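You operate a simulated robot arm through the tools that you are given. There is no shell and no other tool. Be economical: measure what you need, move in short steps, check, and stop when the job is done.

You are at the controls of a simulated robot arm. One attempt, no reset.

## Task
Dry both wet bowls at 70 degrees for 30 minutes, then turn the heat off.
Fine: one unbroken run with the cabinet door shut; it ends shut, the bowls where they stood.

Only the result counts: the job must be done as asked and must still hold three seconds after the hand-in. Knocking over, shifting, dropping, spilling or breaking anything else fails it.

## Robot
A 6-joint arm with a two-finger gripper, on a carriage that runs on a rail from [0, 1.17] to [0, -1.17] (x, y) and turns from -118 to 214 degrees about z. Base frame: it is fixed where the carriage stands at the start and does not move with it; the origin is on the floor, on the carriage's upright axis, x ahead of it, y to its left, z up. Readings come in m, degrees, newtons and seconds.
Its first joint turns from -166.0 to 166.0 degrees. Places, roughly: bowl [1.25, 0.75, 1.5]; cabinet door [0.7, 0.4, 1.3]; green button [1.1, 1.1, 1]; orange knob [1.1, 1.1, 1.4]; white knob [1.1, 1.1, 1.2]. Payload 5 kg.
Tool frame: the origin (TCP) lies between the finger pads and is the grasp point; the fingertips stand 0.03 m ahead of it; z points along the fingers, y is the line along which they close. Largest opening 0.176 m; the body of the gripper starts 0.153 m behind the TCP.
Orientation is that of the tool frame in the base frame, as a unit quaternion [x, y, z, w]. With the fingers straight down and closing along the base's y, the tool's x points along the base's -x, its y along +y and its z along -z.

## Interface
- The arm moves only by the tool jog_arm. Its argument "rows" is a list of rows, each an object of numbers (a shift or turn left out is 0, a gripper value left out holds the last): "tx", "ty", "tz": the shift along the base's x, y, z in units of 40 mm (1.0 is 40 mm); "wx", "wy", "wz": the turn, a rotation vector about the base's x, y, z in units of 8 degrees (1.0 is 8 degrees). In form: [{"tx": .., "ty": .., "tz": .., "wx": .., "wy": .., "wz": ..}, ...]. A call has 1 to 8 rows; each row shifts and turns the commanded pose from where the row before left it. "gripper" is the opening, from 0 (shut) to 1 (fully open), set as the call begins (left out, the last holds). A call with a number of a shift or a turn outside -1 to 1 is refused whole. Each row takes 0.2 s and may step no farther than 0.05 m and 8.6 degrees from the row before; otherwise, or with a gripper value out of range, the whole call is refused. Where a pose cannot be reached the arm comes as near as it can. A force on the tool above 80 N (or 10 N above the force at the start of the call, whichever is more), or a blocked arm, ends the call early, and 0.2 s more pass. Each finger halts on what it meets, pressing with about 40 N; the grip force reading is that of the motor and also rises with nothing between the fingers. The clock runs only during rows and for 0.2 s after the last one: add rows that do not move to give the fingers time. The reply holds the time, the measured pose of the TCP, the force on the tool along the base axes, the opening and the grip force, in the units named above and with some noise, with the torque about the TCP (base axes, N m) and any sound that the robot's microphone picked up.
- Cameras (640 x 400 px; columns grow to the right, rows downward): "scene" is now at [0.0567, 0.2531, 1.6014]; the picture's right is [0.50, -0.87, 0.00], its down [-0.51, -0.29, -0.81] and it looks along [0.70, 0.40, -0.58] (base axes); focal length 264 px, centre (320, 200). "wrist" rides on the gripper at [0.067, -0.009, -0.184] in the tool frame; the picture's right is [0.14, 0.99, 0.00], its down [-0.92, 0.13, -0.36] and it looks along [-0.36, 0.05, 0.93] (tool axes); focal length 251 px, centre (320, 200). There is no depth. A picture from a camera that has moved, and an enlarged one, comes with that camera's place and axes in the base frame and with its lens.
- grab_frame(camera): a new picture of that camera. It takes no simulated time.
- lift_body(by): slides the trunk up (or, below 0, down) by that many m; the arm and the scene camera ride with it, the base frame stays. It gives what a move gives, with no picture.
- steer(legs): drives the robot by 1 to 6 legs, each [ahead, left, turn to the left] in m, m and degrees, along the robot's own axes; the way and the turn of a leg run together, so that a leg with both is an arc; at most 1.5 m and 180 degrees a leg. The arm and the cameras ride along, it lands a little off, and it stops where it bumps. It keeps to its track: a leg is cut to what the track allows. It gives what a move gives.
- head_to(pan, tilt): turns the head with the scene camera to pan (to the left, within 120 degrees either way) and tilt (down, from -29 to 69), counted from straight ahead of the robot. It gives what a move gives.
- zoom(camera, box): a new picture of the part [left, top, right, bottom] of that camera's present view, enlarged. It takes no simulated time.
- finish_job(): hands the job in; it is judged then, once.

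Go step by step. Nothing tells you exact positions but the pictures and the camera data: compare them with the known pose of the tool, close in by small moves and look again before you grip or let go. The budget is 120 turns and 82 pictures, counting those below and the enlarged ones. Unless the task says otherwise, let go and move clear before handing in, and close with one line.

The tools are called as a command line: name --argument value ..., lists and objects as JSON in quotes. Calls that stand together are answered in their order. jog_arm: Moves the arm, as the interface text tells. Its arguments: {"type":"object","properties":{"rows":{"type":"array","items":{"type":"object","properties":{"tx":{"type":"number"},"ty":{"type":"number"},"tz":{"type":"number"},"wx":{"type":"number"},"wy":{"type":"number"},"wz":{"type":"number"}}}},"gripper":{"type":"number"}},"required":["rows"]} The other tools are called the same way: lift_body (by) slides the trunk up or down; steer (legs) drives the base; head_to (pan, tilt) turns the head that bears the scene camera; grab_frame (camera) takes a picture; zoom (camera, box) takes an enlarged picture of a part of a camera's view; finish_job () hands the job in.

At the start:

```text
time_s: 0.0
tool_pos: [0.3501, 0.3888, 1.3827]
tool_rot: [0.0, 1.0, -0.001, 0.0]
ft_force: [0.2, 0.5, -1.2]
torque: [-0.03, 0.02, 0.02]
opening: 0.1758
finger_force: 0.0
trunk travel left (down, up): [-0.15, 0.2]
robot x, y, heading: [-0.002, 0.0034, -0.3]
head pan, tilt: [29.7, 35.8]
```

scene: 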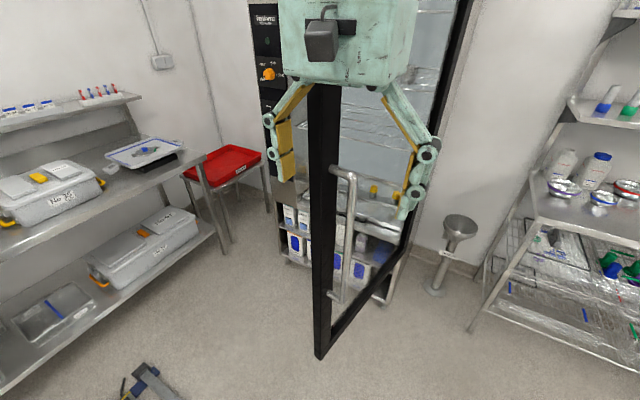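
wrist: 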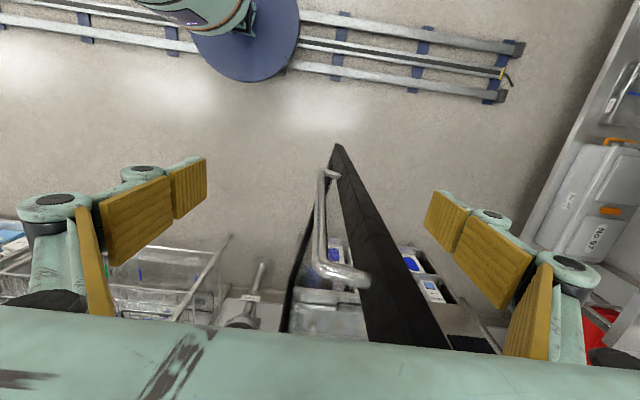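

The cabinet stands ahead with its door open toward me and the gripper blocks the view. I look with the head raised and at details of the panel.

head_to --pan 40 --tilt 10

grab_frame --camera "scene"

```text
time_s: 0.9
tool_pos: [0.3507, 0.3893, 1.3828]
tool_rot: [0.0, 1.0, 0.0, 0.001]
ft_force: [-0.1, 1.1, 0.0]
torque: [-0.03, -0.03, 0.02]
opening: 0.1758
finger_force: 0.0
trunk travel left (down, up): [-0.15, 0.2]
robot x, y, heading: [0.0021, 0.0028, 0.1]
head pan, tilt: [40.0, 10.0]
```

```text
79 pictures are left
camera scene: at [0.0518, 0.2694, 1.6427], right [0.64, -0.77, 0.0], down [-0.13, -0.11, -0.98], along [0.75, 0.63, -0.17], focal length 264 px, centre (320, 200)
```

scene: 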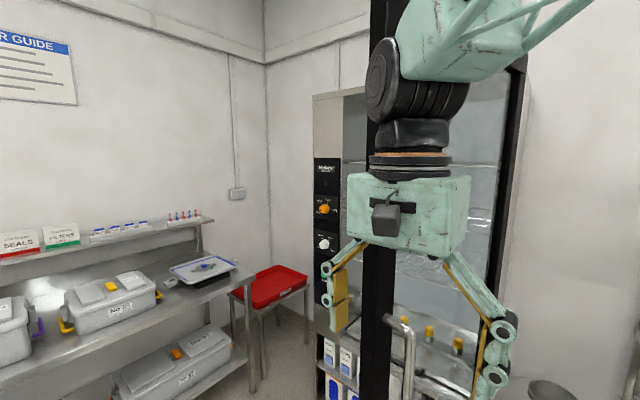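

zoom --camera "scene" --box '[300, 80, 400, 340]'

head_to --pan 90 --tilt 30

grab_frame --camera "scene"

```text
1.54 times, centred on (350, 210) of scene
camera zoom: at [0.0518, 0.2694, 1.6427], right [0.64, -0.77, 0.0], down [-0.13, -0.11, -0.98], along [0.75, 0.63, -0.17], focal length 407 px, centre (274, 185)
```

zoom: 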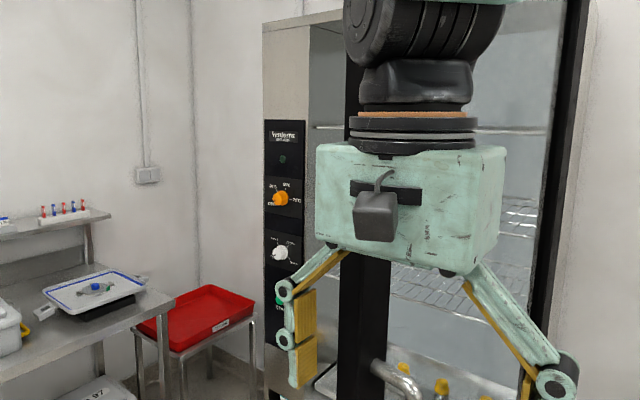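

```text
time_s: 2.1
tool_pos: [0.352, 0.3897, 1.3828]
tool_rot: [0.0, 1.0, 0.0, -0.001]
ft_force: [-0.8, -0.8, 3.8]
torque: [0.18, -0.11, 0.0]
opening: 0.1758
finger_force: 0.2
trunk travel left (down, up): [-0.15, 0.2]
robot x, y, heading: [0.0006, -0.0001, 0.3]
head pan, tilt: [90.0, 30.0]
```

```text
77 pictures are left
camera scene: at [0.0462, 0.2762, 1.6288], right [0.71, -0.7, 0.0], down [-0.22, -0.23, -0.95], along [0.67, 0.67, -0.32], focal length 264 px, centre (320, 200)
```

scene: 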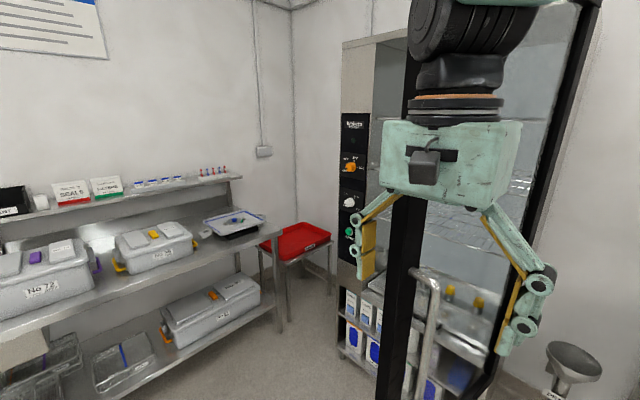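

Only the cabinet's left panel is visible past the arm. I drive the carriage left to look into the cabinet and at the panel.

steer --legs '[[0, 0.6, 0]]'

head_to --pan 0 --tilt 20

```text
time_s: 5.6
tool_pos: [0.3498, 0.9872, 1.384]
tool_rot: [-0.001, 1.0, 0.0, 0.0]
ft_force: [0.0, 0.2, -0.2]
torque: [-0.02, -0.04, -0.01]
opening: 0.1758
finger_force: 0.1
trunk travel left (down, up): [-0.15, 0.2]
robot x, y, heading: [0.0003, 0.5969, 0.1]
head pan, tilt: [90.0, 30.0]
```

```text
time_s: 7.3
tool_pos: [0.3503, 0.9866, 1.3834]
tool_rot: [0.0, 1.0, 0.0, 0.0]
ft_force: [0.2, 0.0, -0.3]
torque: [0.03, -0.01, 0.04]
opening: 0.1759
finger_force: 0.1
trunk travel left (down, up): [-0.15, 0.2]
robot x, y, heading: [-0.0012, 0.6018, 0.1]
head pan, tilt: [0.0, 20.0]
```

grab_frame --camera "scene"

grab_frame --camera "wrist"

```text
76 pictures are left
camera scene: at [0.0733, 0.8078, 1.6265], right [0.0, -1.0, 0.0], down [-0.34, 0.0, -0.94], along [0.94, 0.0, -0.34], focal length 264 px, centre (320, 200)
```

scene: 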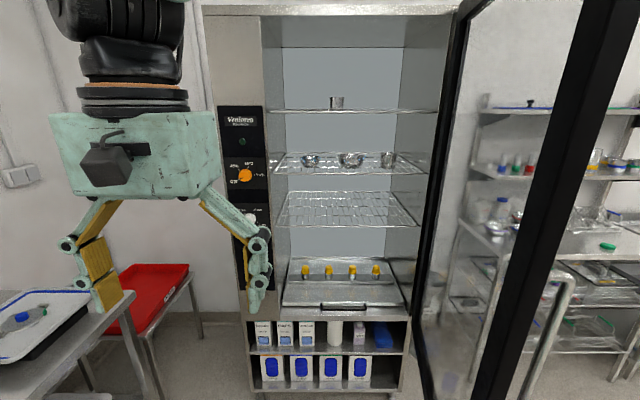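

```text
75 pictures are left
camera wrist: at [0.2841, 0.9777, 1.5667], right [-0.14, 0.99, 0.0], down [0.92, 0.13, 0.36], along [0.36, 0.05, -0.93], focal length 251 px, centre (320, 200)
```

wrist: 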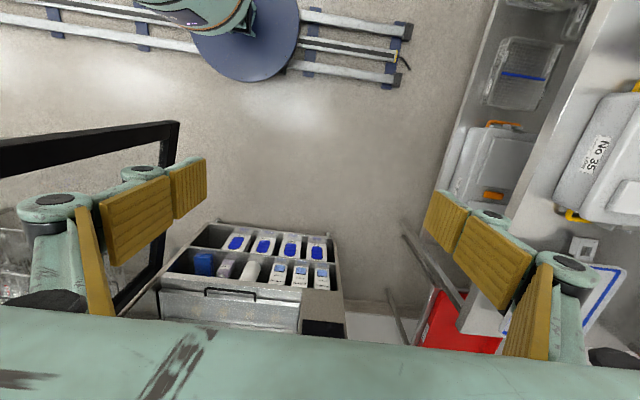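

zoom --camera "scene" --box '[270, 80, 430, 180]'

zoom --camera "scene" --box '[190, 100, 290, 162]'

```text
4.00 times, centred on (350, 130) of scene
camera zoom: at [0.0733, 0.8078, 1.6265], right [0.0, -1.0, 0.0], down [-0.34, 0.0, -0.94], along [0.94, 0.0, -0.34], focal length 1057 px, centre (200, 480)
```

zoom: 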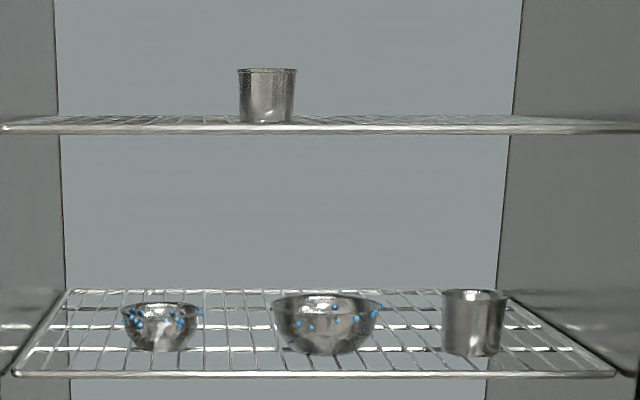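

```text
6.40 times, centred on (240, 131) of scene
camera zoom: at [0.0733, 0.8078, 1.6265], right [0.0, -1.0, 0.0], down [-0.34, 0.0, -0.94], along [0.94, 0.0, -0.34], focal length 1691 px, centre (832, 642)
```

zoom: 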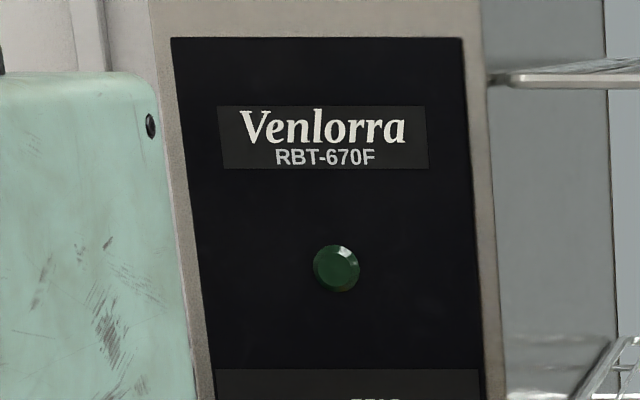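

zoom --camera "scene" --box '[200, 140, 300, 202]'

zoom --camera "scene" --box '[200, 195, 300, 257]'

```text
6.40 times, centred on (250, 171) of scene
camera zoom: at [0.0733, 0.8078, 1.6265], right [0.0, -1.0, 0.0], down [-0.34, 0.0, -0.94], along [0.94, 0.0, -0.34], focal length 1691 px, centre (768, 386)
```

zoom: 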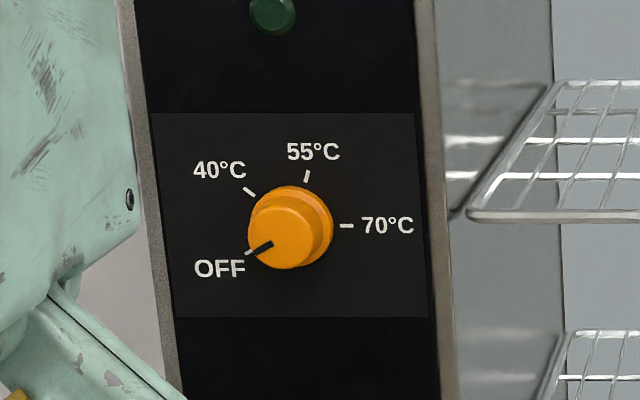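

```text
6.40 times, centred on (250, 226) of scene
camera zoom: at [0.0733, 0.8078, 1.6265], right [0.0, -1.0, 0.0], down [-0.34, 0.0, -0.94], along [0.94, 0.0, -0.34], focal length 1691 px, centre (768, 34)
```

zoom: 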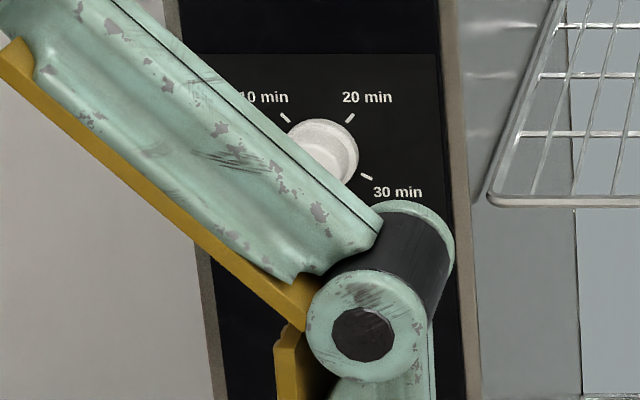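

Both wet bowls (with droplets) are inside; the heat knob points to OFF, timer marks are 10/20/30. The door is hinged at about (1.1, 0.35), with its free edge near (0.43, 0.47), about 80° open, and must be pushed from its -y side. I drive right and reorient the tool forward.

steer --legs '[[0, -0.8, 0]]'

jog_arm --rows '[{"tx": 0.4, "ty": -0.3, "wy": -1}, {"tx": 0.4, "ty": -0.3, "wy": -1}, {"tx": 0.4, "ty": -0.3, "wy": -1}, {"tx": 0.4, "ty": -0.3, "wy": -1}, {"tx": 0.4, "ty": -0.3, "wy": -1}, {"tx": 0.4, "ty": -0.3, "wy": -1}]' --gripper 0

```text
time_s: 11.7
tool_pos: [0.3511, 0.1945, 1.3831]
tool_rot: [0.0, 1.0, 0.0, 0.0]
ft_force: [0.3, -1.6, 0.0]
torque: [0.01, -0.01, 0.0]
opening: 0.176
finger_force: 0.1
trunk travel left (down, up): [-0.15, 0.2]
robot x, y, heading: [0.0018, -0.192, -0.1]
head pan, tilt: [0.0, 20.0]
```

```text
time_s: 13.2
tool_pos: [0.491, 0.176, 1.4767]
tool_rot: [0.039, 0.894, 0.062, 0.442]
ft_force: [-0.3, 0.8, -0.1]
torque: [-0.06, -0.04, -0.05]
opening: 0.0
finger_force: 40.6
trunk travel left (down, up): [-0.15, 0.2]
robot x, y, heading: [0.0008, -0.1932, -0.2]
head pan, tilt: [0.0, 20.0]
stopped in row 6: the arm was blocked; the commanded pose is now the measured one
```

The arm hit something like a joint limit (z rose). I look.

head_to --pan 15 --tilt 25

grab_frame --camera "scene"

```text
time_s: 14.0
tool_pos: [0.4889, 0.1765, 1.4779]
tool_rot: [0.04, 0.894, 0.063, 0.442]
ft_force: [-0.6, -0.3, -0.1]
torque: [0.01, 0.0, 0.0]
opening: 0.0
finger_force: 40.3
trunk travel left (down, up): [-0.15, 0.2]
robot x, y, heading: [0.0016, -0.1939, 0.2]
head pan, tilt: [15.0, 25.0]
```

```text
70 pictures are left
camera scene: at [0.0728, 0.0058, 1.623], right [-0.11, -0.99, 0.0], down [-0.38, 0.04, -0.93], along [0.92, -0.1, -0.38], focal length 264 px, centre (320, 200)
```

scene: 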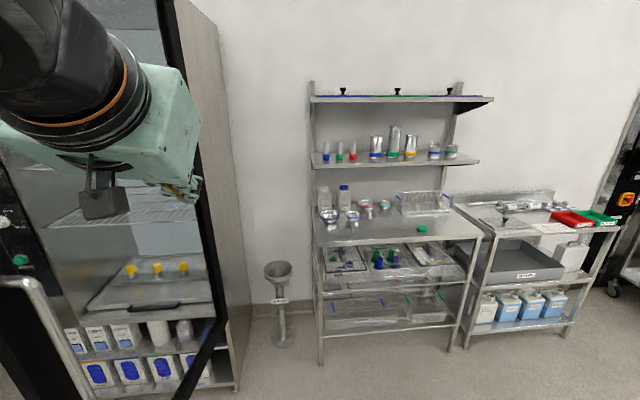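

jog_arm --rows '[{"tx": 1, "ty": -0.3, "tz": -0.3}, {"tx": 1, "ty": -0.3, "tz": -0.3}, {"tx": 1, "ty": -0.3, "tz": -0.3}, {"tx": 1, "ty": -0.3, "tz": -0.3}, {"tx": 1, "tz": -0.3}, {"tx": 1}]'

jog_arm --rows '[{"wy": -1}, {"wy": -1}, {"wy": -1}, {"wy": -1}, {"wy": -0.5}]'

grab_frame --camera "scene"

```text
time_s: 15.4
tool_pos: [0.7264, 0.1264, 1.4085]
tool_rot: [0.037, 0.895, 0.06, 0.44]
ft_force: [-0.3, -0.4, 0.5]
torque: [0.01, -0.07, 0.0]
opening: 0.0
finger_force: 40.1
trunk travel left (down, up): [-0.15, 0.2]
robot x, y, heading: [0.0063, -0.1942, 0.2]
head pan, tilt: [15.0, 25.0]
```

```text
time_s: 16.6
tool_pos: [0.7266, 0.1262, 1.4132]
tool_rot: [0.016, 0.715, 0.069, 0.696]
ft_force: [0.0, -1.1, 0.6]
torque: [-0.03, 0.03, 0.02]
opening: 0.0
finger_force: 40.3
trunk travel left (down, up): [-0.15, 0.2]
robot x, y, heading: [0.0019, -0.1939, 0.1]
head pan, tilt: [15.0, 25.0]
```

```text
69 pictures are left
camera scene: at [0.0614, 0.0578, 1.6121], right [0.46, -0.89, 0.0], down [-0.43, -0.22, -0.88], along [0.78, 0.4, -0.48], focal length 264 px, centre (320, 200)
```

scene: 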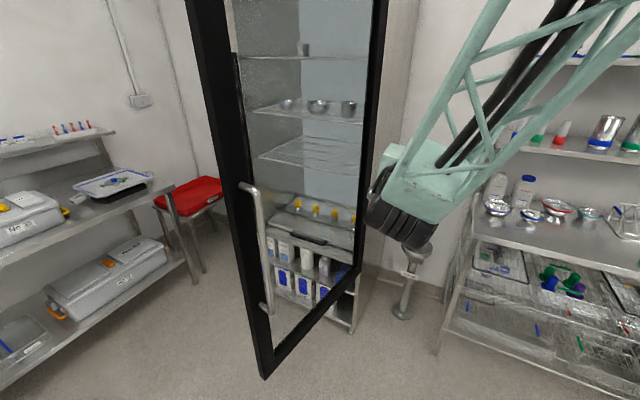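

I turn the tool left by about 48° while closing in on the door's outer face.

jog_arm --rows '[{"tx": -0.2, "ty": 0.6, "wz": 1}, {"tx": -0.2, "ty": 0.6, "wz": 1}, {"tx": -0.2, "ty": 0.6, "wz": 1}, {"tx": -0.2, "ty": 0.6, "wz": 1}, {"tx": -0.2, "ty": 0.6, "wz": 1}, {"tx": -0.2, "ty": 0.6, "wz": 1}]'

grab_frame --camera "scene"

grab_frame --camera "wrist"

```text
time_s: 18.0
tool_pos: [0.6532, 0.2923, 1.4603]
tool_rot: [-0.18, 0.707, 0.198, 0.654]
ft_force: [1.1, 0.0, -0.8]
torque: [0.05, -0.12, 0.24]
opening: 0.0
finger_force: 40.1
out of reach, approached as far as the arm can: row 2, 3, 4, 5, 6
trunk travel left (down, up): [-0.15, 0.2]
robot x, y, heading: [-0.0001, -0.1915, -0.3]
head pan, tilt: [15.0, 25.0]
```

```text
68 pictures are left
camera scene: at [0.0665, 0.0544, 1.6427], right [0.42, -0.91, 0.0], down [-0.16, -0.07, -0.98], along [0.89, 0.41, -0.18], focal length 264 px, centre (320, 200)
```

scene: 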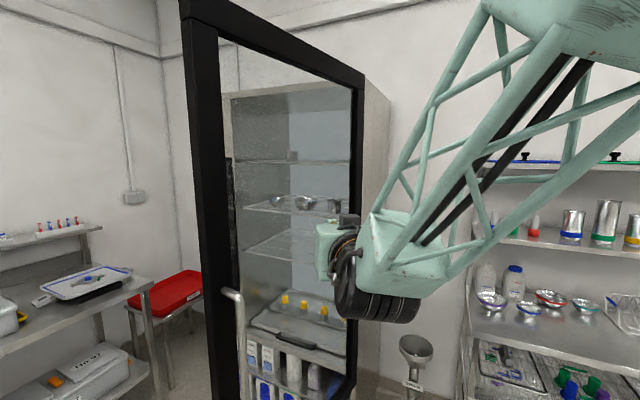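

```text
67 pictures are left
camera wrist: at [0.4966, 0.1906, 1.4059], right [-0.52, 0.85, -0.09], down [-0.3, -0.08, 0.95], along [0.8, 0.52, 0.3], focal length 251 px, centre (320, 200)
```

wrist: 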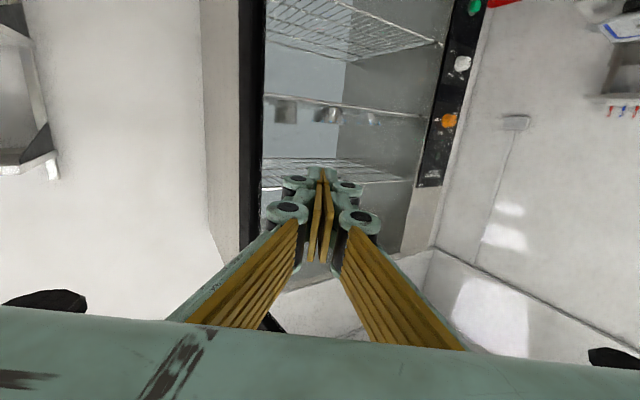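

The tip stands about 0.1 m short of the door's outer face. I push the door by driving the carriage left slowly.

steer --legs '[[0, 0.2, 0]]'

grab_frame --camera "scene"

```text
time_s: 19.6
tool_pos: [0.6487, 0.496, 1.4607]
tool_rot: [-0.182, 0.706, 0.199, 0.654]
ft_force: [-0.3, -0.3, 0.4]
torque: [0.02, -0.03, 0.03]
opening: 0.0
finger_force: 39.7
trunk travel left (down, up): [-0.15, 0.2]
robot x, y, heading: [-0.0014, 0.0031, 0.3]
head pan, tilt: [15.0, 25.0]
```

```text
66 pictures are left
camera scene: at [0.0636, 0.2548, 1.6433], right [0.44, -0.9, 0.0], down [-0.15, -0.07, -0.99], along [0.89, 0.43, -0.17], focal length 264 px, centre (320, 200)
```

scene: 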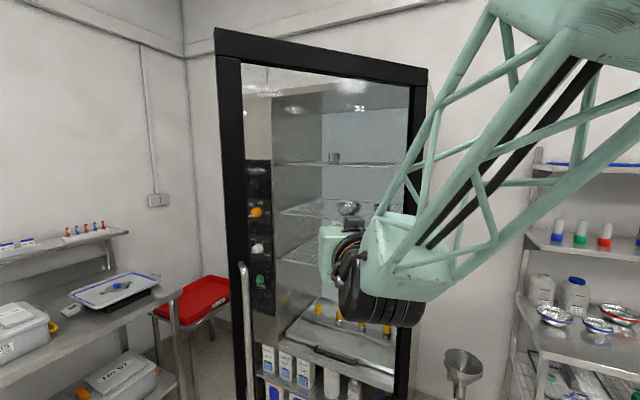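

The door swings freely. I keep pushing.

steer --legs '[[0, 0.25, 0]]'

grab_frame --camera "scene"

```text
time_s: 21.5
tool_pos: [0.6488, 0.7477, 1.4601]
tool_rot: [-0.182, 0.707, 0.199, 0.654]
ft_force: [0.2, -0.2, -0.9]
torque: [0.01, 0.01, 0.01]
opening: 0.0
finger_force: 40.0
trunk travel left (down, up): [-0.15, 0.2]
robot x, y, heading: [-0.001, 0.2525, 0.1]
head pan, tilt: [15.0, 25.0]
```

```text
65 pictures are left
camera scene: at [0.0636, 0.5068, 1.6425], right [0.44, -0.9, 0.0], down [-0.16, -0.08, -0.98], along [0.89, 0.43, -0.18], focal length 264 px, centre (320, 200)
```

scene: 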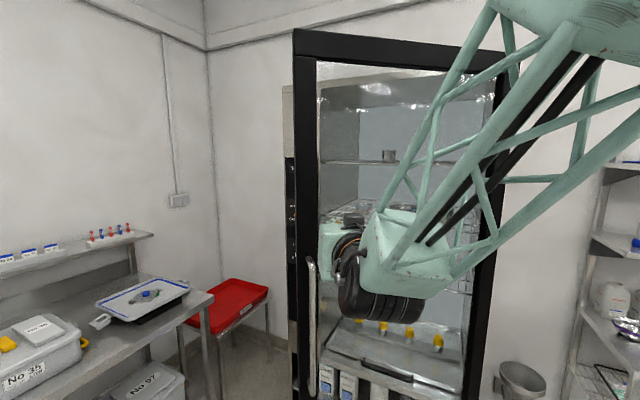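

jog_arm --rows '[{"tx": 1}, {"tx": 1}, {"tx": 1}, {"tx": 1}, {"tx": 1}, {"tx": 1}, {"tx": 1}]'

grab_frame --camera "scene"

```text
time_s: 23.1
tool_pos: [0.8454, 0.8498, 1.4644]
tool_rot: [-0.157, 0.714, 0.2, 0.652]
ft_force: [0.9, -0.2, -0.6]
torque: [0.02, 0.02, 0.11]
opening: 0.0001
finger_force: 45.2
out of reach, approached as far as the arm can: row 1, 2, 3, 4, 5, 6, 7
trunk travel left (down, up): [-0.15, 0.2]
robot x, y, heading: [0.0004, 0.2526, 0.1]
head pan, tilt: [15.0, 25.0]
```

```text
64 pictures are left
camera scene: at [0.0687, 0.4901, 1.6183], right [0.26, -0.96, 0.0], down [-0.41, -0.11, -0.91], along [0.87, 0.24, -0.42], focal length 264 px, centre (320, 200)
```

scene: 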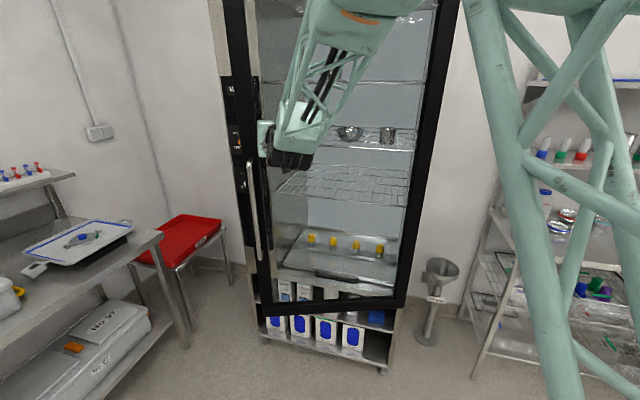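

jog_arm --rows '[{"tx": -0.5, "wz": -1}, {"tx": -0.5, "wz": -1}, {"wz": -1}, {"wz": -1}]'

grab_frame --camera "scene"

```text
time_s: 24.1
tool_pos: [0.8044, 0.8503, 1.4651]
tool_rot: [0.046, 0.73, 0.011, 0.682]
ft_force: [0.3, 0.7, -0.2]
torque: [-0.02, -0.03, 0.09]
opening: 0.0
finger_force: 45.6
trunk travel left (down, up): [-0.15, 0.2]
robot x, y, heading: [0.001, 0.2567, 0.2]
head pan, tilt: [15.0, 25.0]
```

```text
63 pictures are left
camera scene: at [0.0692, 0.4903, 1.6183], right [0.26, -0.96, 0.0], down [-0.41, -0.11, -0.91], along [0.87, 0.24, -0.42], focal length 264 px, centre (320, 200)
```

scene: 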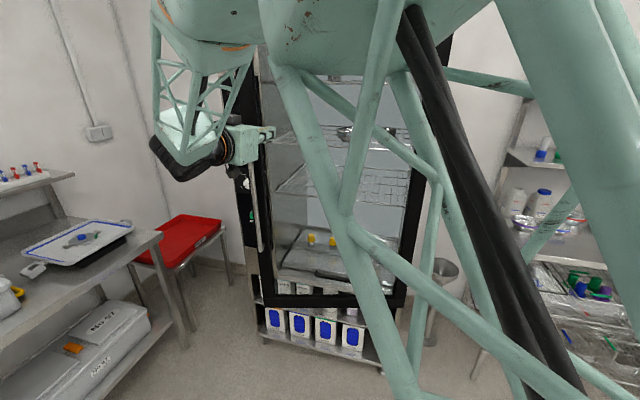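

Tool now points straight ahead at the door. I push further along +x.

jog_arm --rows '[{"tx": 0.9, "ty": -0.2}, {"tx": 0.9, "ty": -0.2}, {"tx": 0.9, "ty": -0.2}, {"tx": 0.9, "ty": -0.2}]'

grab_frame --camera "scene"

```text
time_s: 25.1
tool_pos: [0.9506, 0.8181, 1.4667]
tool_rot: [0.047, 0.73, 0.011, 0.682]
ft_force: [0.7, -0.4, -0.1]
torque: [0.0, -0.08, 0.13]
opening: 0.0
finger_force: 45.6
trunk travel left (down, up): [-0.15, 0.2]
robot x, y, heading: [-0.0015, 0.2559, 0.1]
head pan, tilt: [15.0, 25.0]
```

```text
62 pictures are left
camera scene: at [0.0691, 0.49, 1.6183], right [0.26, -0.97, 0.0], down [-0.41, -0.11, -0.91], along [0.87, 0.24, -0.42], focal length 264 px, centre (320, 200)
```

scene: 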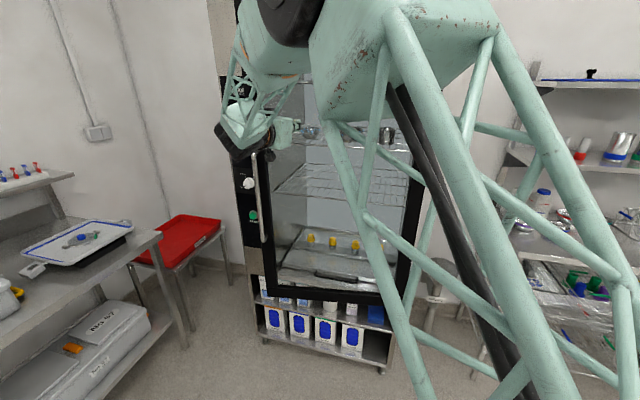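

jog_arm --rows '[{"tx": 0.5}, {"tx": 0.5}, {"tx": 0.5}, {"tx": 0.5}, {"tx": 0.5}, {"tx": 0.5}]'

grab_frame --camera "scene"

```text
time_s: 26.5
tool_pos: [1.0487, 0.8197, 1.4662]
tool_rot: [0.048, 0.731, 0.011, 0.681]
ft_force: [-72.6, -28.8, -0.8]
torque: [0.49, -0.96, -0.74]
opening: 0.006
finger_force: 45.0
trunk travel left (down, up): [-0.15, 0.2]
robot x, y, heading: [0.0015, 0.2538, 0.2]
head pan, tilt: [15.0, 25.0]
stopped in row 6: the force on the tool passed its limit at 125 N (the readings are from after the stop); the commanded pose is now the measured one
```

```text
61 pictures are left
camera scene: at [0.062, 0.4876, 1.6191], right [0.27, -0.96, 0.0], down [-0.4, -0.11, -0.91], along [0.88, 0.24, -0.42], focal length 264 px, centre (320, 200)
```

scene: 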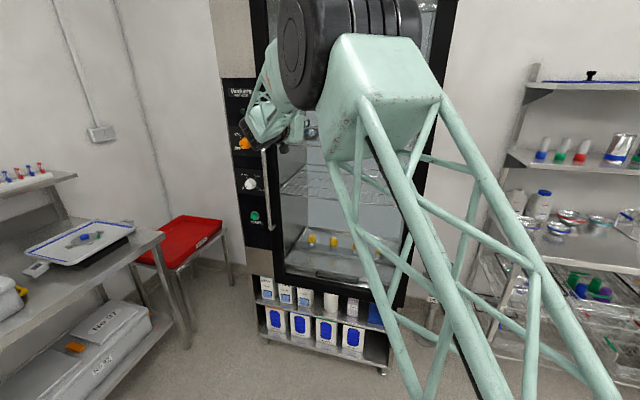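

Tip stopped at x≈1.08 with the door apparently shut. I back off and check.

jog_arm --rows '[{"tx": -0.5}, {"tx": -1}, {"tx": -1}, {"tx": -1}]'

steer --legs '[[0, 0.25, 0]]'

grab_frame --camera "scene"

grab_frame --camera "wrist"

```text
time_s: 27.5
tool_pos: [0.917, 0.8218, 1.4588]
tool_rot: [0.047, 0.732, 0.01, 0.679]
ft_force: [1.4, 0.0, -0.4]
torque: [-0.01, -0.03, -0.04]
opening: 0.0
finger_force: 45.2
trunk travel left (down, up): [-0.15, 0.2]
robot x, y, heading: [0.0015, 0.2574, 0.3]
head pan, tilt: [15.0, 25.0]
```

```text
time_s: 29.4
tool_pos: [0.9199, 1.0649, 1.4588]
tool_rot: [0.047, 0.732, 0.011, 0.679]
ft_force: [-0.2, -0.1, 0.7]
torque: [-0.03, -0.02, -0.02]
opening: 0.0
finger_force: 45.1
trunk travel left (down, up): [-0.15, 0.2]
robot x, y, heading: [-0.0006, 0.5067, 0.1]
head pan, tilt: [15.0, 25.0]
```

```text
60 pictures are left
camera scene: at [0.0694, 0.7379, 1.6184], right [0.26, -0.97, 0.0], down [-0.41, -0.11, -0.91], along [0.88, 0.24, -0.42], focal length 264 px, centre (320, 200)
```

scene: 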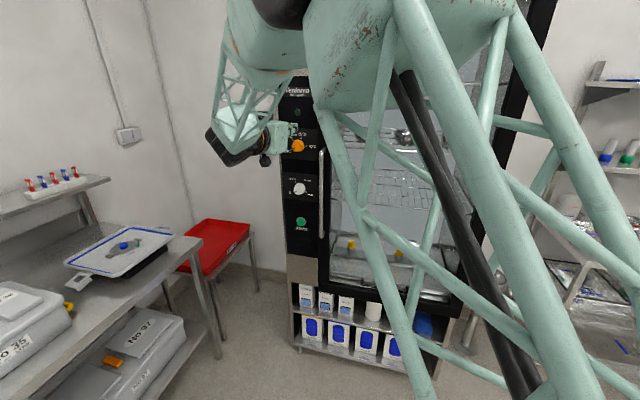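

```text
59 pictures are left
camera wrist: at [0.7322, 1.0712, 1.4061], right [0.05, 1.0, -0.06], down [-0.29, 0.07, 0.96], along [0.96, -0.03, 0.29], focal length 251 px, centre (320, 200)
```

wrist: 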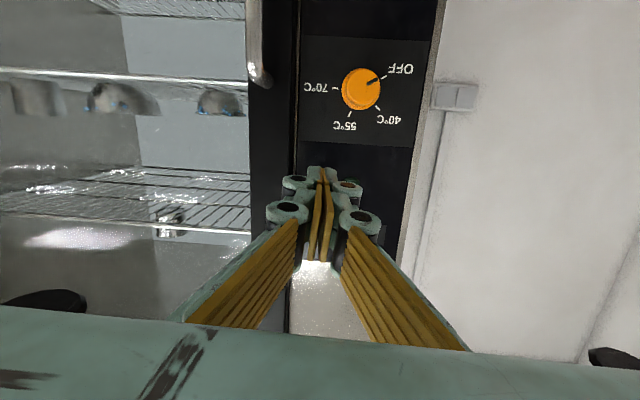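

zoom --camera "wrist" --box '[230, 0, 450, 160]'

zoom --camera "scene" --box '[270, 70, 370, 300]'

```text
2.50 times, centred on (340, 80) of wrist
camera zoom: at [0.7322, 1.0712, 1.4061], right [0.05, 1.0, -0.06], down [-0.29, 0.07, 0.96], along [0.96, -0.03, 0.29], focal length 629 px, centre (270, 500)
```

zoom: 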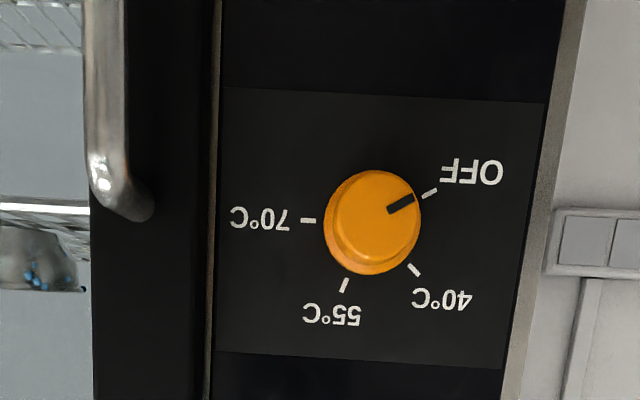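

```text
1.74 times, centred on (320, 185) of scene
camera zoom: at [0.0694, 0.7379, 1.6184], right [0.26, -0.97, 0.0], down [-0.41, -0.11, -0.91], along [0.88, 0.24, -0.42], focal length 460 px, centre (320, 226)
```

zoom: 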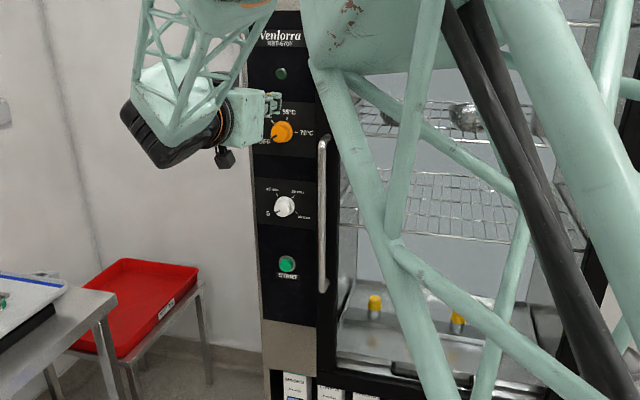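

The door is shut and the heat knob's centre is at about (1.07, 1.10, 1.365); 70 lies about 210° clockwise of OFF. I level the tool, line up with the knob and open the fingers to 60 mm.

jog_arm --rows '[{"wx": -0.57, "wy": -0.55, "wz": 0.34, "ty": 0.4, "tz": -0.9}, {"ty": 0.48, "tz": -0.9}, {"tz": -0.53}, {}, {}, {}]' --gripper 0.36

grab_frame --camera "wrist"

```text
time_s: 30.8
tool_pos: [0.9192, 1.1005, 1.3641]
tool_rot: [0.003, 0.706, -0.001, 0.709]
ft_force: [1.2, -0.7, 0.4]
torque: [-0.02, -0.04, -0.03]
opening: 0.0631
finger_force: 0.0
trunk travel left (down, up): [-0.15, 0.2]
robot x, y, heading: [0.0015, 0.5038, -0.1]
head pan, tilt: [15.0, 25.0]
```

```text
56 pictures are left
camera wrist: at [0.737, 1.0926, 1.2972], right [0.01, 0.99, -0.14], down [-0.36, 0.13, 0.92], along [0.93, 0.04, 0.36], focal length 251 px, centre (320, 200)
```

wrist: 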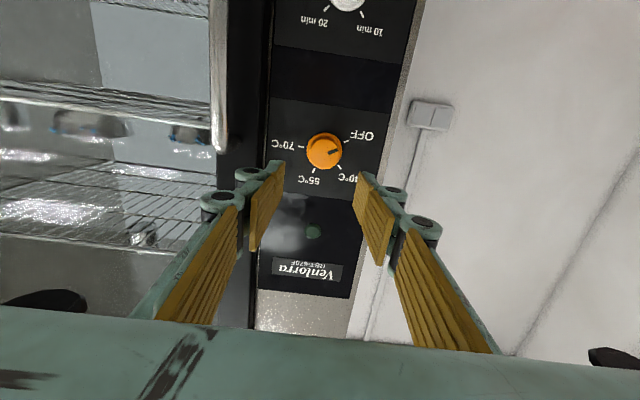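

jog_arm --rows '[{"tx": 0.8, "tz": -0.1, "ty": 0.05}, {"tx": 0.8}, {"tx": 0.7}]'

grab_frame --camera "wrist"

```text
time_s: 31.6
tool_pos: [1.0142, 1.1026, 1.361]
tool_rot: [0.003, 0.706, -0.002, 0.708]
ft_force: [-0.5, 0.3, -0.4]
torque: [0.03, 0.03, -0.02]
opening: 0.0634
finger_force: 0.1
trunk travel left (down, up): [-0.15, 0.2]
robot x, y, heading: [0.001, 0.5054, 0.1]
head pan, tilt: [15.0, 25.0]
```

```text
55 pictures are left
camera wrist: at [0.831, 1.094, 1.2949], right [0.01, 0.99, -0.14], down [-0.36, 0.13, 0.92], along [0.93, 0.04, 0.36], focal length 251 px, centre (320, 200)
```

wrist: 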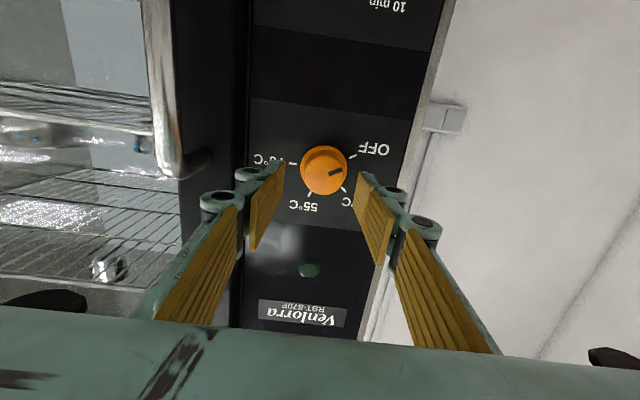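

jog_arm --rows '[{"tx": 0.5, "tz": -0.05}, {"tx": 0.4}, {"tx": 0.3}]'

grab_frame --camera "wrist"

```text
time_s: 32.4
tool_pos: [1.0611, 1.101, 1.3587]
tool_rot: [0.002, 0.706, -0.001, 0.708]
ft_force: [0.2, 0.8, 0.2]
torque: [-0.01, 0.03, -0.05]
opening: 0.0636
finger_force: 0.0
trunk travel left (down, up): [-0.15, 0.2]
robot x, y, heading: [-0.0001, 0.5071, 0.1]
head pan, tilt: [15.0, 25.0]
```

```text
54 pictures are left
camera wrist: at [0.8785, 1.095, 1.2922], right [0.01, 0.99, -0.14], down [-0.36, 0.13, 0.92], along [0.93, 0.04, 0.36], focal length 251 px, centre (320, 200)
```

wrist: 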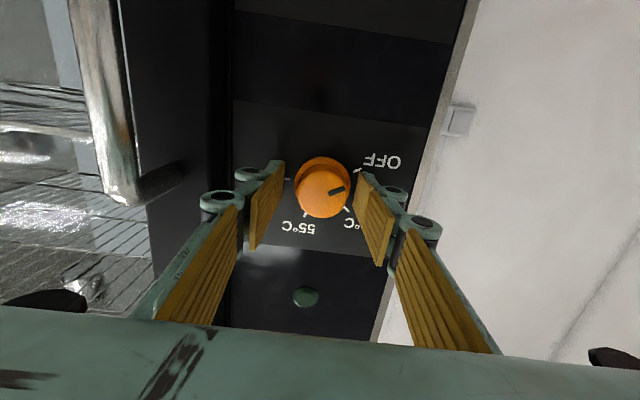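

The fingers straddle the knob. I go in slightly and grip it.

jog_arm --rows '[{"tx": 0.25}, {}, {}]'

jog_arm --rows '[{}, {}, {}]' --gripper 0.15

grab_frame --camera "wrist"

```text
time_s: 33.2
tool_pos: [1.0689, 1.1064, 1.3616]
tool_rot: [0.002, 0.706, -0.001, 0.708]
ft_force: [-47.5, -0.2, -6.1]
torque: [0.05, 0.28, 0.31]
opening: 0.069
finger_force: 19.9
trunk travel left (down, up): [-0.15, 0.2]
robot x, y, heading: [0.0006, 0.5043, 0.1]
head pan, tilt: [15.0, 25.0]
```

```text
time_s: 33.5
tool_pos: [1.0644, 1.1052, 1.3599]
tool_rot: [0.002, 0.706, 0.0, 0.708]
ft_force: [-44.3, -21.0, 2.2]
torque: [0.06, 0.69, 0.73]
opening: 0.05
finger_force: 45.2
trunk travel left (down, up): [-0.15, 0.2]
robot x, y, heading: [-0.0006, 0.5041, 0.1]
head pan, tilt: [15.0, 25.0]
stopped in row 1: the force on the tool passed its limit at 83 N (the readings are from after the stop); the commanded pose is now the measured one
```

```text
53 pictures are left
camera wrist: at [0.8816, 1.0972, 1.2935], right [0.0, 0.99, -0.14], down [-0.36, 0.13, 0.92], along [0.93, 0.05, 0.36], focal length 251 px, centre (320, 200)
```

wrist: 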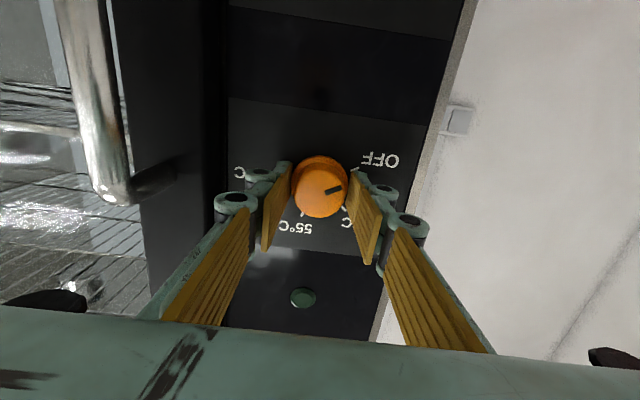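

Fingertips touched the panel (x≈1.096); I back off 8 mm and close on the knob, then turn a bit.

jog_arm --rows '[{"tx": -0.2}, {}, {}]' --gripper 0.2

jog_arm --rows '[{"wx": 1}, {"wx": 1}, {"wx": 1}]'

grab_frame --camera "wrist"

```text
time_s: 34.4
tool_pos: [1.0617, 1.1039, 1.3587]
tool_rot: [0.001, 0.707, -0.001, 0.707]
ft_force: [28.0, 6.7, 21.8]
torque: [-0.04, -0.6, 0.13]
opening: 0.0493
finger_force: 44.8
trunk travel left (down, up): [-0.15, 0.2]
robot x, y, heading: [0.0004, 0.5009, -0.4]
head pan, tilt: [15.0, 25.0]
```

```text
time_s: 35.1
tool_pos: [1.0614, 1.1055, 1.3576]
tool_rot: [0.148, 0.691, 0.147, 0.692]
ft_force: [18.8, 2.0, 24.5]
torque: [-0.02, -0.9, -0.09]
opening: 0.0488
finger_force: 45.1
trunk travel left (down, up): [-0.15, 0.2]
robot x, y, heading: [-0.001, 0.5038, -0.0]
head pan, tilt: [15.0, 25.0]
```

```text
52 pictures are left
camera wrist: at [0.8781, 1.1251, 1.2941], right [0.0, 0.96, 0.28], down [-0.36, -0.26, 0.89], along [0.93, -0.1, 0.35], focal length 251 px, centre (320, 200)
```

wrist: 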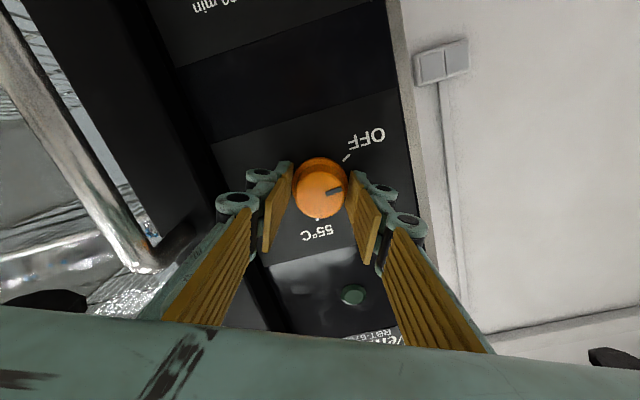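

The knob turns with the gripper. I keep turning.

jog_arm --rows '[{"wx": 1}, {"wx": 1}, {"wx": 1}, {"wx": 1}, {"wx": 1}, {"wx": 1}, {"wx": 1}, {"wx": 1}]'

jog_arm --rows '[{"wx": 1}, {"wx": 1}, {"wx": 1}, {"wx": 1}]'

grab_frame --camera "wrist"

```text
time_s: 35.8
tool_pos: [1.0665, 1.1114, 1.3574]
tool_rot: [0.257, 0.669, 0.234, 0.657]
ft_force: [-64.3, -33.3, -1.9]
torque: [-0.04, 0.19, -1.35]
opening: 0.0552
finger_force: 24.9
out of reach, approached as far as the arm can: row 2, 3
trunk travel left (down, up): [-0.15, 0.2]
robot x, y, heading: [0.0, 0.502, 0.4]
head pan, tilt: [15.0, 25.0]
stopped in row 3: the force on the tool passed its limit at 166 N (the readings are from after the stop); the commanded pose is now the measured one
```

```text
time_s: 36.1
tool_pos: [1.0666, 1.11, 1.3584]
tool_rot: [0.262, 0.669, 0.234, 0.655]
ft_force: [-58.5, -29.3, 4.4]
torque: [0.24, -1.6, 0.26]
opening: 0.0549
finger_force: 45.3
out of reach, approached as far as the arm can: row 1
trunk travel left (down, up): [-0.15, 0.2]
robot x, y, heading: [0.0018, 0.5014, 0.2]
head pan, tilt: [15.0, 25.0]
stopped in row 1: the force on the tool passed its limit at 103 N (the readings are from after the stop); the commanded pose is now the measured one
```

```text
51 pictures are left
camera wrist: at [0.8822, 1.1542, 1.3075], right [0.04, 0.84, 0.55], down [-0.35, -0.5, 0.79], along [0.94, -0.23, 0.27], focal length 251 px, centre (320, 200)
```

wrist: 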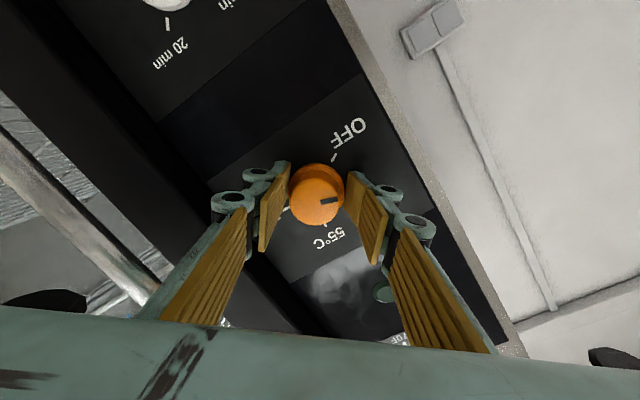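

Roll limit reached at +40°. I release, back off, and roll the other way to find the free range.

jog_arm --rows '[{}, {"tx": -0.3, "ty": -0.1}, {"tx": -0.8}, {"tx": -1, "wx": -1}, {"wx": -1}, {"wx": -1}, {"wx": -1}, {"wx": -1}]' --gripper 0.38

jog_arm --rows '[{"wx": -1}, {"wx": -1}, {"wx": -1}, {"wx": -1}, {"wx": -1}, {"wx": -1}, {"wx": -1}, {"wx": -1}]'

jog_arm --rows '[{"wx": -1}, {"wx": -1}, {"wx": -1}, {"wx": -1}, {"wx": -1}, {"wx": -1}]'

grab_frame --camera "wrist"

```text
time_s: 37.9
tool_pos: [0.9916, 1.1177, 1.3606]
tool_rot: [0.023, 0.71, -0.01, 0.704]
ft_force: [0.1, 0.3, 0.6]
torque: [-0.02, 0.04, -0.01]
opening: 0.0667
finger_force: 0.1
out of reach, approached as far as the arm can: row 3
trunk travel left (down, up): [-0.15, 0.2]
robot x, y, heading: [-0.001, 0.5018, 0.3]
head pan, tilt: [15.0, 25.0]
```

```text
time_s: 39.7
tool_pos: [0.9924, 1.1178, 1.36]
tool_rot: [-0.354, 0.596, -0.385, 0.609]
ft_force: [0.1, -0.2, -0.5]
torque: [0.01, -0.03, 0.02]
opening: 0.0669
finger_force: 0.0
trunk travel left (down, up): [-0.15, 0.2]
robot x, y, heading: [-0.0008, 0.5006, 0.5]
head pan, tilt: [15.0, 25.0]
```

```text
time_s: 41.1
tool_pos: [0.9917, 1.1181, 1.3597]
tool_rot: [0.571, -0.389, 0.594, -0.412]
ft_force: [0.2, 0.3, -0.6]
torque: [-0.02, 0.02, -0.01]
opening: 0.0667
finger_force: 0.0
trunk travel left (down, up): [-0.15, 0.2]
robot x, y, heading: [0.0026, 0.5039, 0.3]
head pan, tilt: [15.0, 25.0]
```

```text
50 pictures are left
camera wrist: at [0.8081, 1.057, 1.384], right [0.04, -0.48, -0.87], down [-0.35, 0.81, -0.47], along [0.94, 0.33, -0.13], focal length 251 px, centre (320, 200)
```

wrist: 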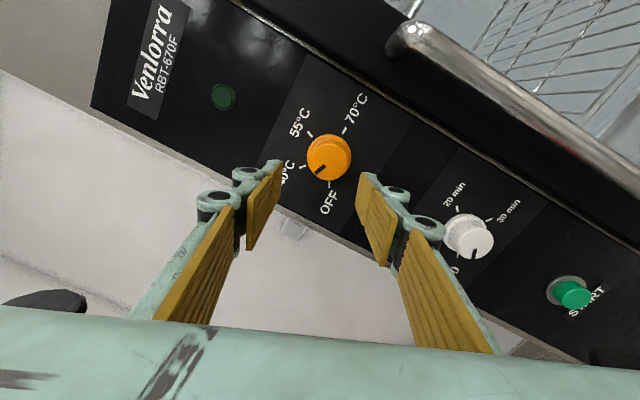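

Wide range available in the other direction. I roll further back and re-centre.

jog_arm --rows '[{"wx": -1, "ty": -0.18}, {"wx": -1, "ty": -0.18}, {"wx": -1}, {"wx": -1}, {"wx": -1}, {"wx": -1}]'

grab_frame --camera "wrist"

```text
time_s: 42.5
tool_pos: [0.9917, 1.1035, 1.3595]
tool_rot: [0.689, -0.114, 0.701, -0.144]
ft_force: [0.4, 0.9, -0.2]
torque: [-0.02, -0.02, 0.01]
opening: 0.067
finger_force: 0.0
trunk travel left (down, up): [-0.15, 0.2]
robot x, y, heading: [0.0014, 0.5013, 0.2]
head pan, tilt: [15.0, 25.0]
```

```text
49 pictures are left
camera wrist: at [0.8077, 1.0808, 1.4211], right [0.04, -0.97, -0.23], down [-0.35, 0.2, -0.92], along [0.94, 0.12, -0.33], focal length 251 px, centre (320, 200)
```

wrist: 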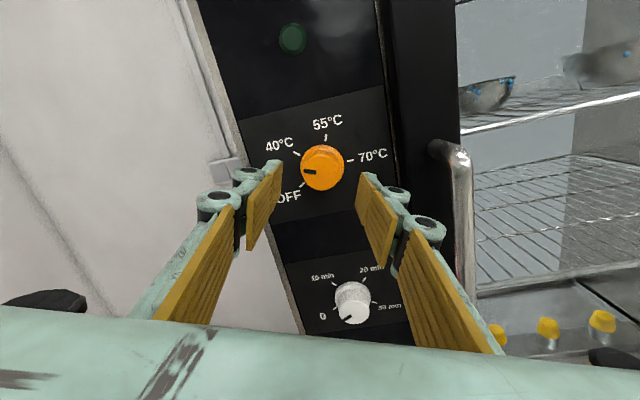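

jog_arm --rows '[{"tx": 0.9, "wz": -0.28, "wy": 0.18}, {"tx": 0.8}, {}]'

jog_arm --rows '[{}, {}, {}]' --gripper 0.22

grab_frame --camera "wrist"

```text
time_s: 43.3
tool_pos: [1.0597, 1.1031, 1.3587]
tool_rot: [0.696, -0.129, 0.695, -0.129]
ft_force: [2.3, -0.5, -0.7]
torque: [0.01, -0.14, 0.01]
opening: 0.0669
finger_force: 0.0
trunk travel left (down, up): [-0.15, 0.2]
robot x, y, heading: [-0.0033, 0.5007, 0.3]
head pan, tilt: [15.0, 25.0]
```

```text
time_s: 44.1
tool_pos: [1.0578, 1.1052, 1.3607]
tool_rot: [0.695, -0.129, 0.695, -0.13]
ft_force: [8.7, 11.6, 8.8]
torque: [0.01, -0.1, 0.5]
opening: 0.0491
finger_force: 45.2
trunk travel left (down, up): [-0.15, 0.2]
robot x, y, heading: [0.0021, 0.5011, 0.1]
head pan, tilt: [15.0, 25.0]
```

```text
48 pictures are left
camera wrist: at [0.8763, 1.0893, 1.4256], right [0.0, -0.97, -0.23], down [-0.36, 0.21, -0.91], along [0.93, 0.08, -0.35], focal length 251 px, centre (320, 200)
```

wrist: 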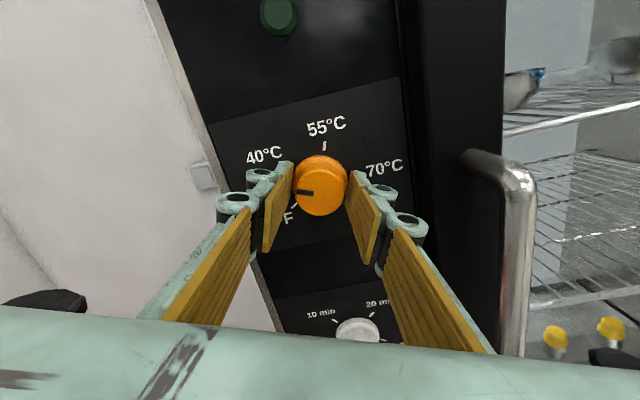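

jog_arm --rows '[{"wx": 1}, {"wx": 1}, {"wx": 1}, {"wx": 1}, {"wx": 1}, {"wx": 1}, {"wx": 1}, {"wx": 1}]'

jog_arm --rows '[{"wx": 1}, {"wx": 1}, {"wx": 1}, {"wx": 1}, {"wx": 1}, {"wx": 1}, {"wx": 1}, {"wx": 1}]'

grab_frame --camera "wrist"

```text
time_s: 45.9
tool_pos: [1.0592, 1.1049, 1.3591]
tool_rot: [0.521, -0.478, 0.52, -0.479]
ft_force: [3.6, 18.6, 9.6]
torque: [0.07, -0.27, 0.39]
opening: 0.0487
finger_force: 45.2
trunk travel left (down, up): [-0.15, 0.2]
robot x, y, heading: [0.0012, 0.5025, 0.3]
head pan, tilt: [15.0, 25.0]
```

```text
time_s: 47.7
tool_pos: [1.06, 1.1042, 1.3593]
tool_rot: [-0.189, 0.681, -0.187, 0.682]
ft_force: [5.7, 18.6, 12.5]
torque: [0.0, -0.6, 0.56]
opening: 0.0485
finger_force: 44.9
trunk travel left (down, up): [-0.15, 0.2]
robot x, y, heading: [0.0003, 0.502, -0.1]
head pan, tilt: [15.0, 25.0]
```

```text
47 pictures are left
camera wrist: at [0.8763, 1.0624, 1.3067], right [0.0, 0.78, -0.63], down [-0.36, 0.58, 0.73], along [0.93, 0.23, 0.28], focal length 251 px, centre (320, 200)
```

wrist: 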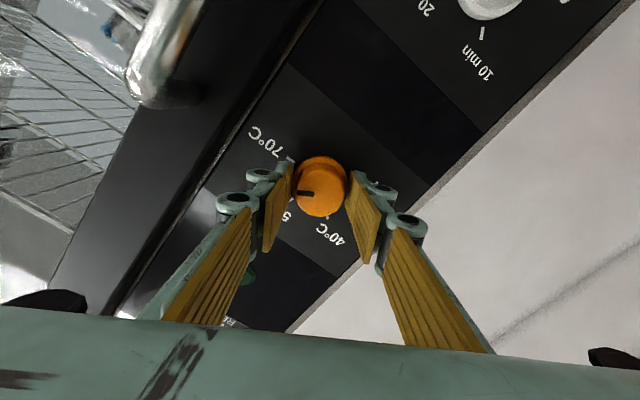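

jog_arm --rows '[{"wx": 1}, {"wx": 1}, {"wx": 1}, {"wx": 1}]'

grab_frame --camera "wrist"

zoom --camera "wrist" --box '[260, 130, 388, 210]'

```text
time_s: 48.7
tool_pos: [1.0603, 1.104, 1.3591]
tool_rot: [0.008, 0.707, 0.008, 0.707]
ft_force: [3.6, 17.0, 7.6]
torque: [0.0, -0.43, 0.4]
opening: 0.0486
finger_force: 44.6
trunk travel left (down, up): [-0.15, 0.2]
robot x, y, heading: [-0.0014, 0.5047, -0.0]
head pan, tilt: [15.0, 25.0]
```

```text
46 pictures are left
camera wrist: at [0.8762, 1.097, 1.2924], right [0.0, 0.99, -0.12], down [-0.36, 0.11, 0.93], along [0.93, 0.04, 0.36], focal length 251 px, centre (320, 200)
```

wrist: 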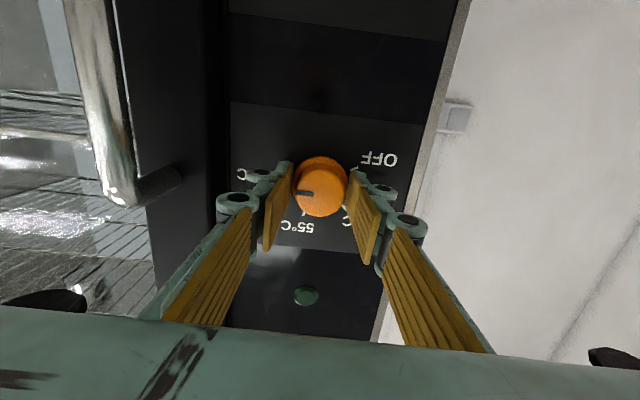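

```text
5.00 times, centred on (324, 170) of wrist
camera zoom: at [0.8762, 1.097, 1.2924], right [0.0, 0.99, -0.12], down [-0.36, 0.11, 0.93], along [0.93, 0.04, 0.36], focal length 1257 px, centre (300, 350)
```

zoom: 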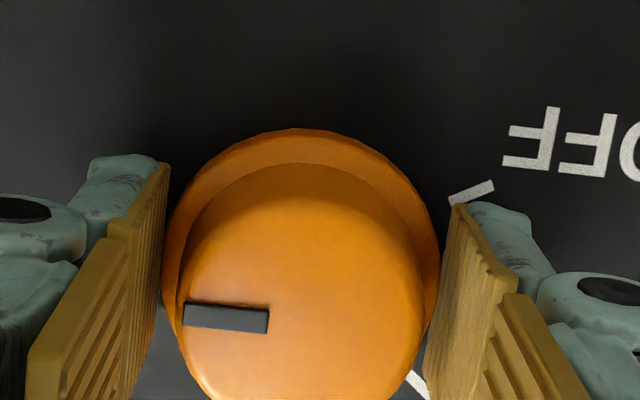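

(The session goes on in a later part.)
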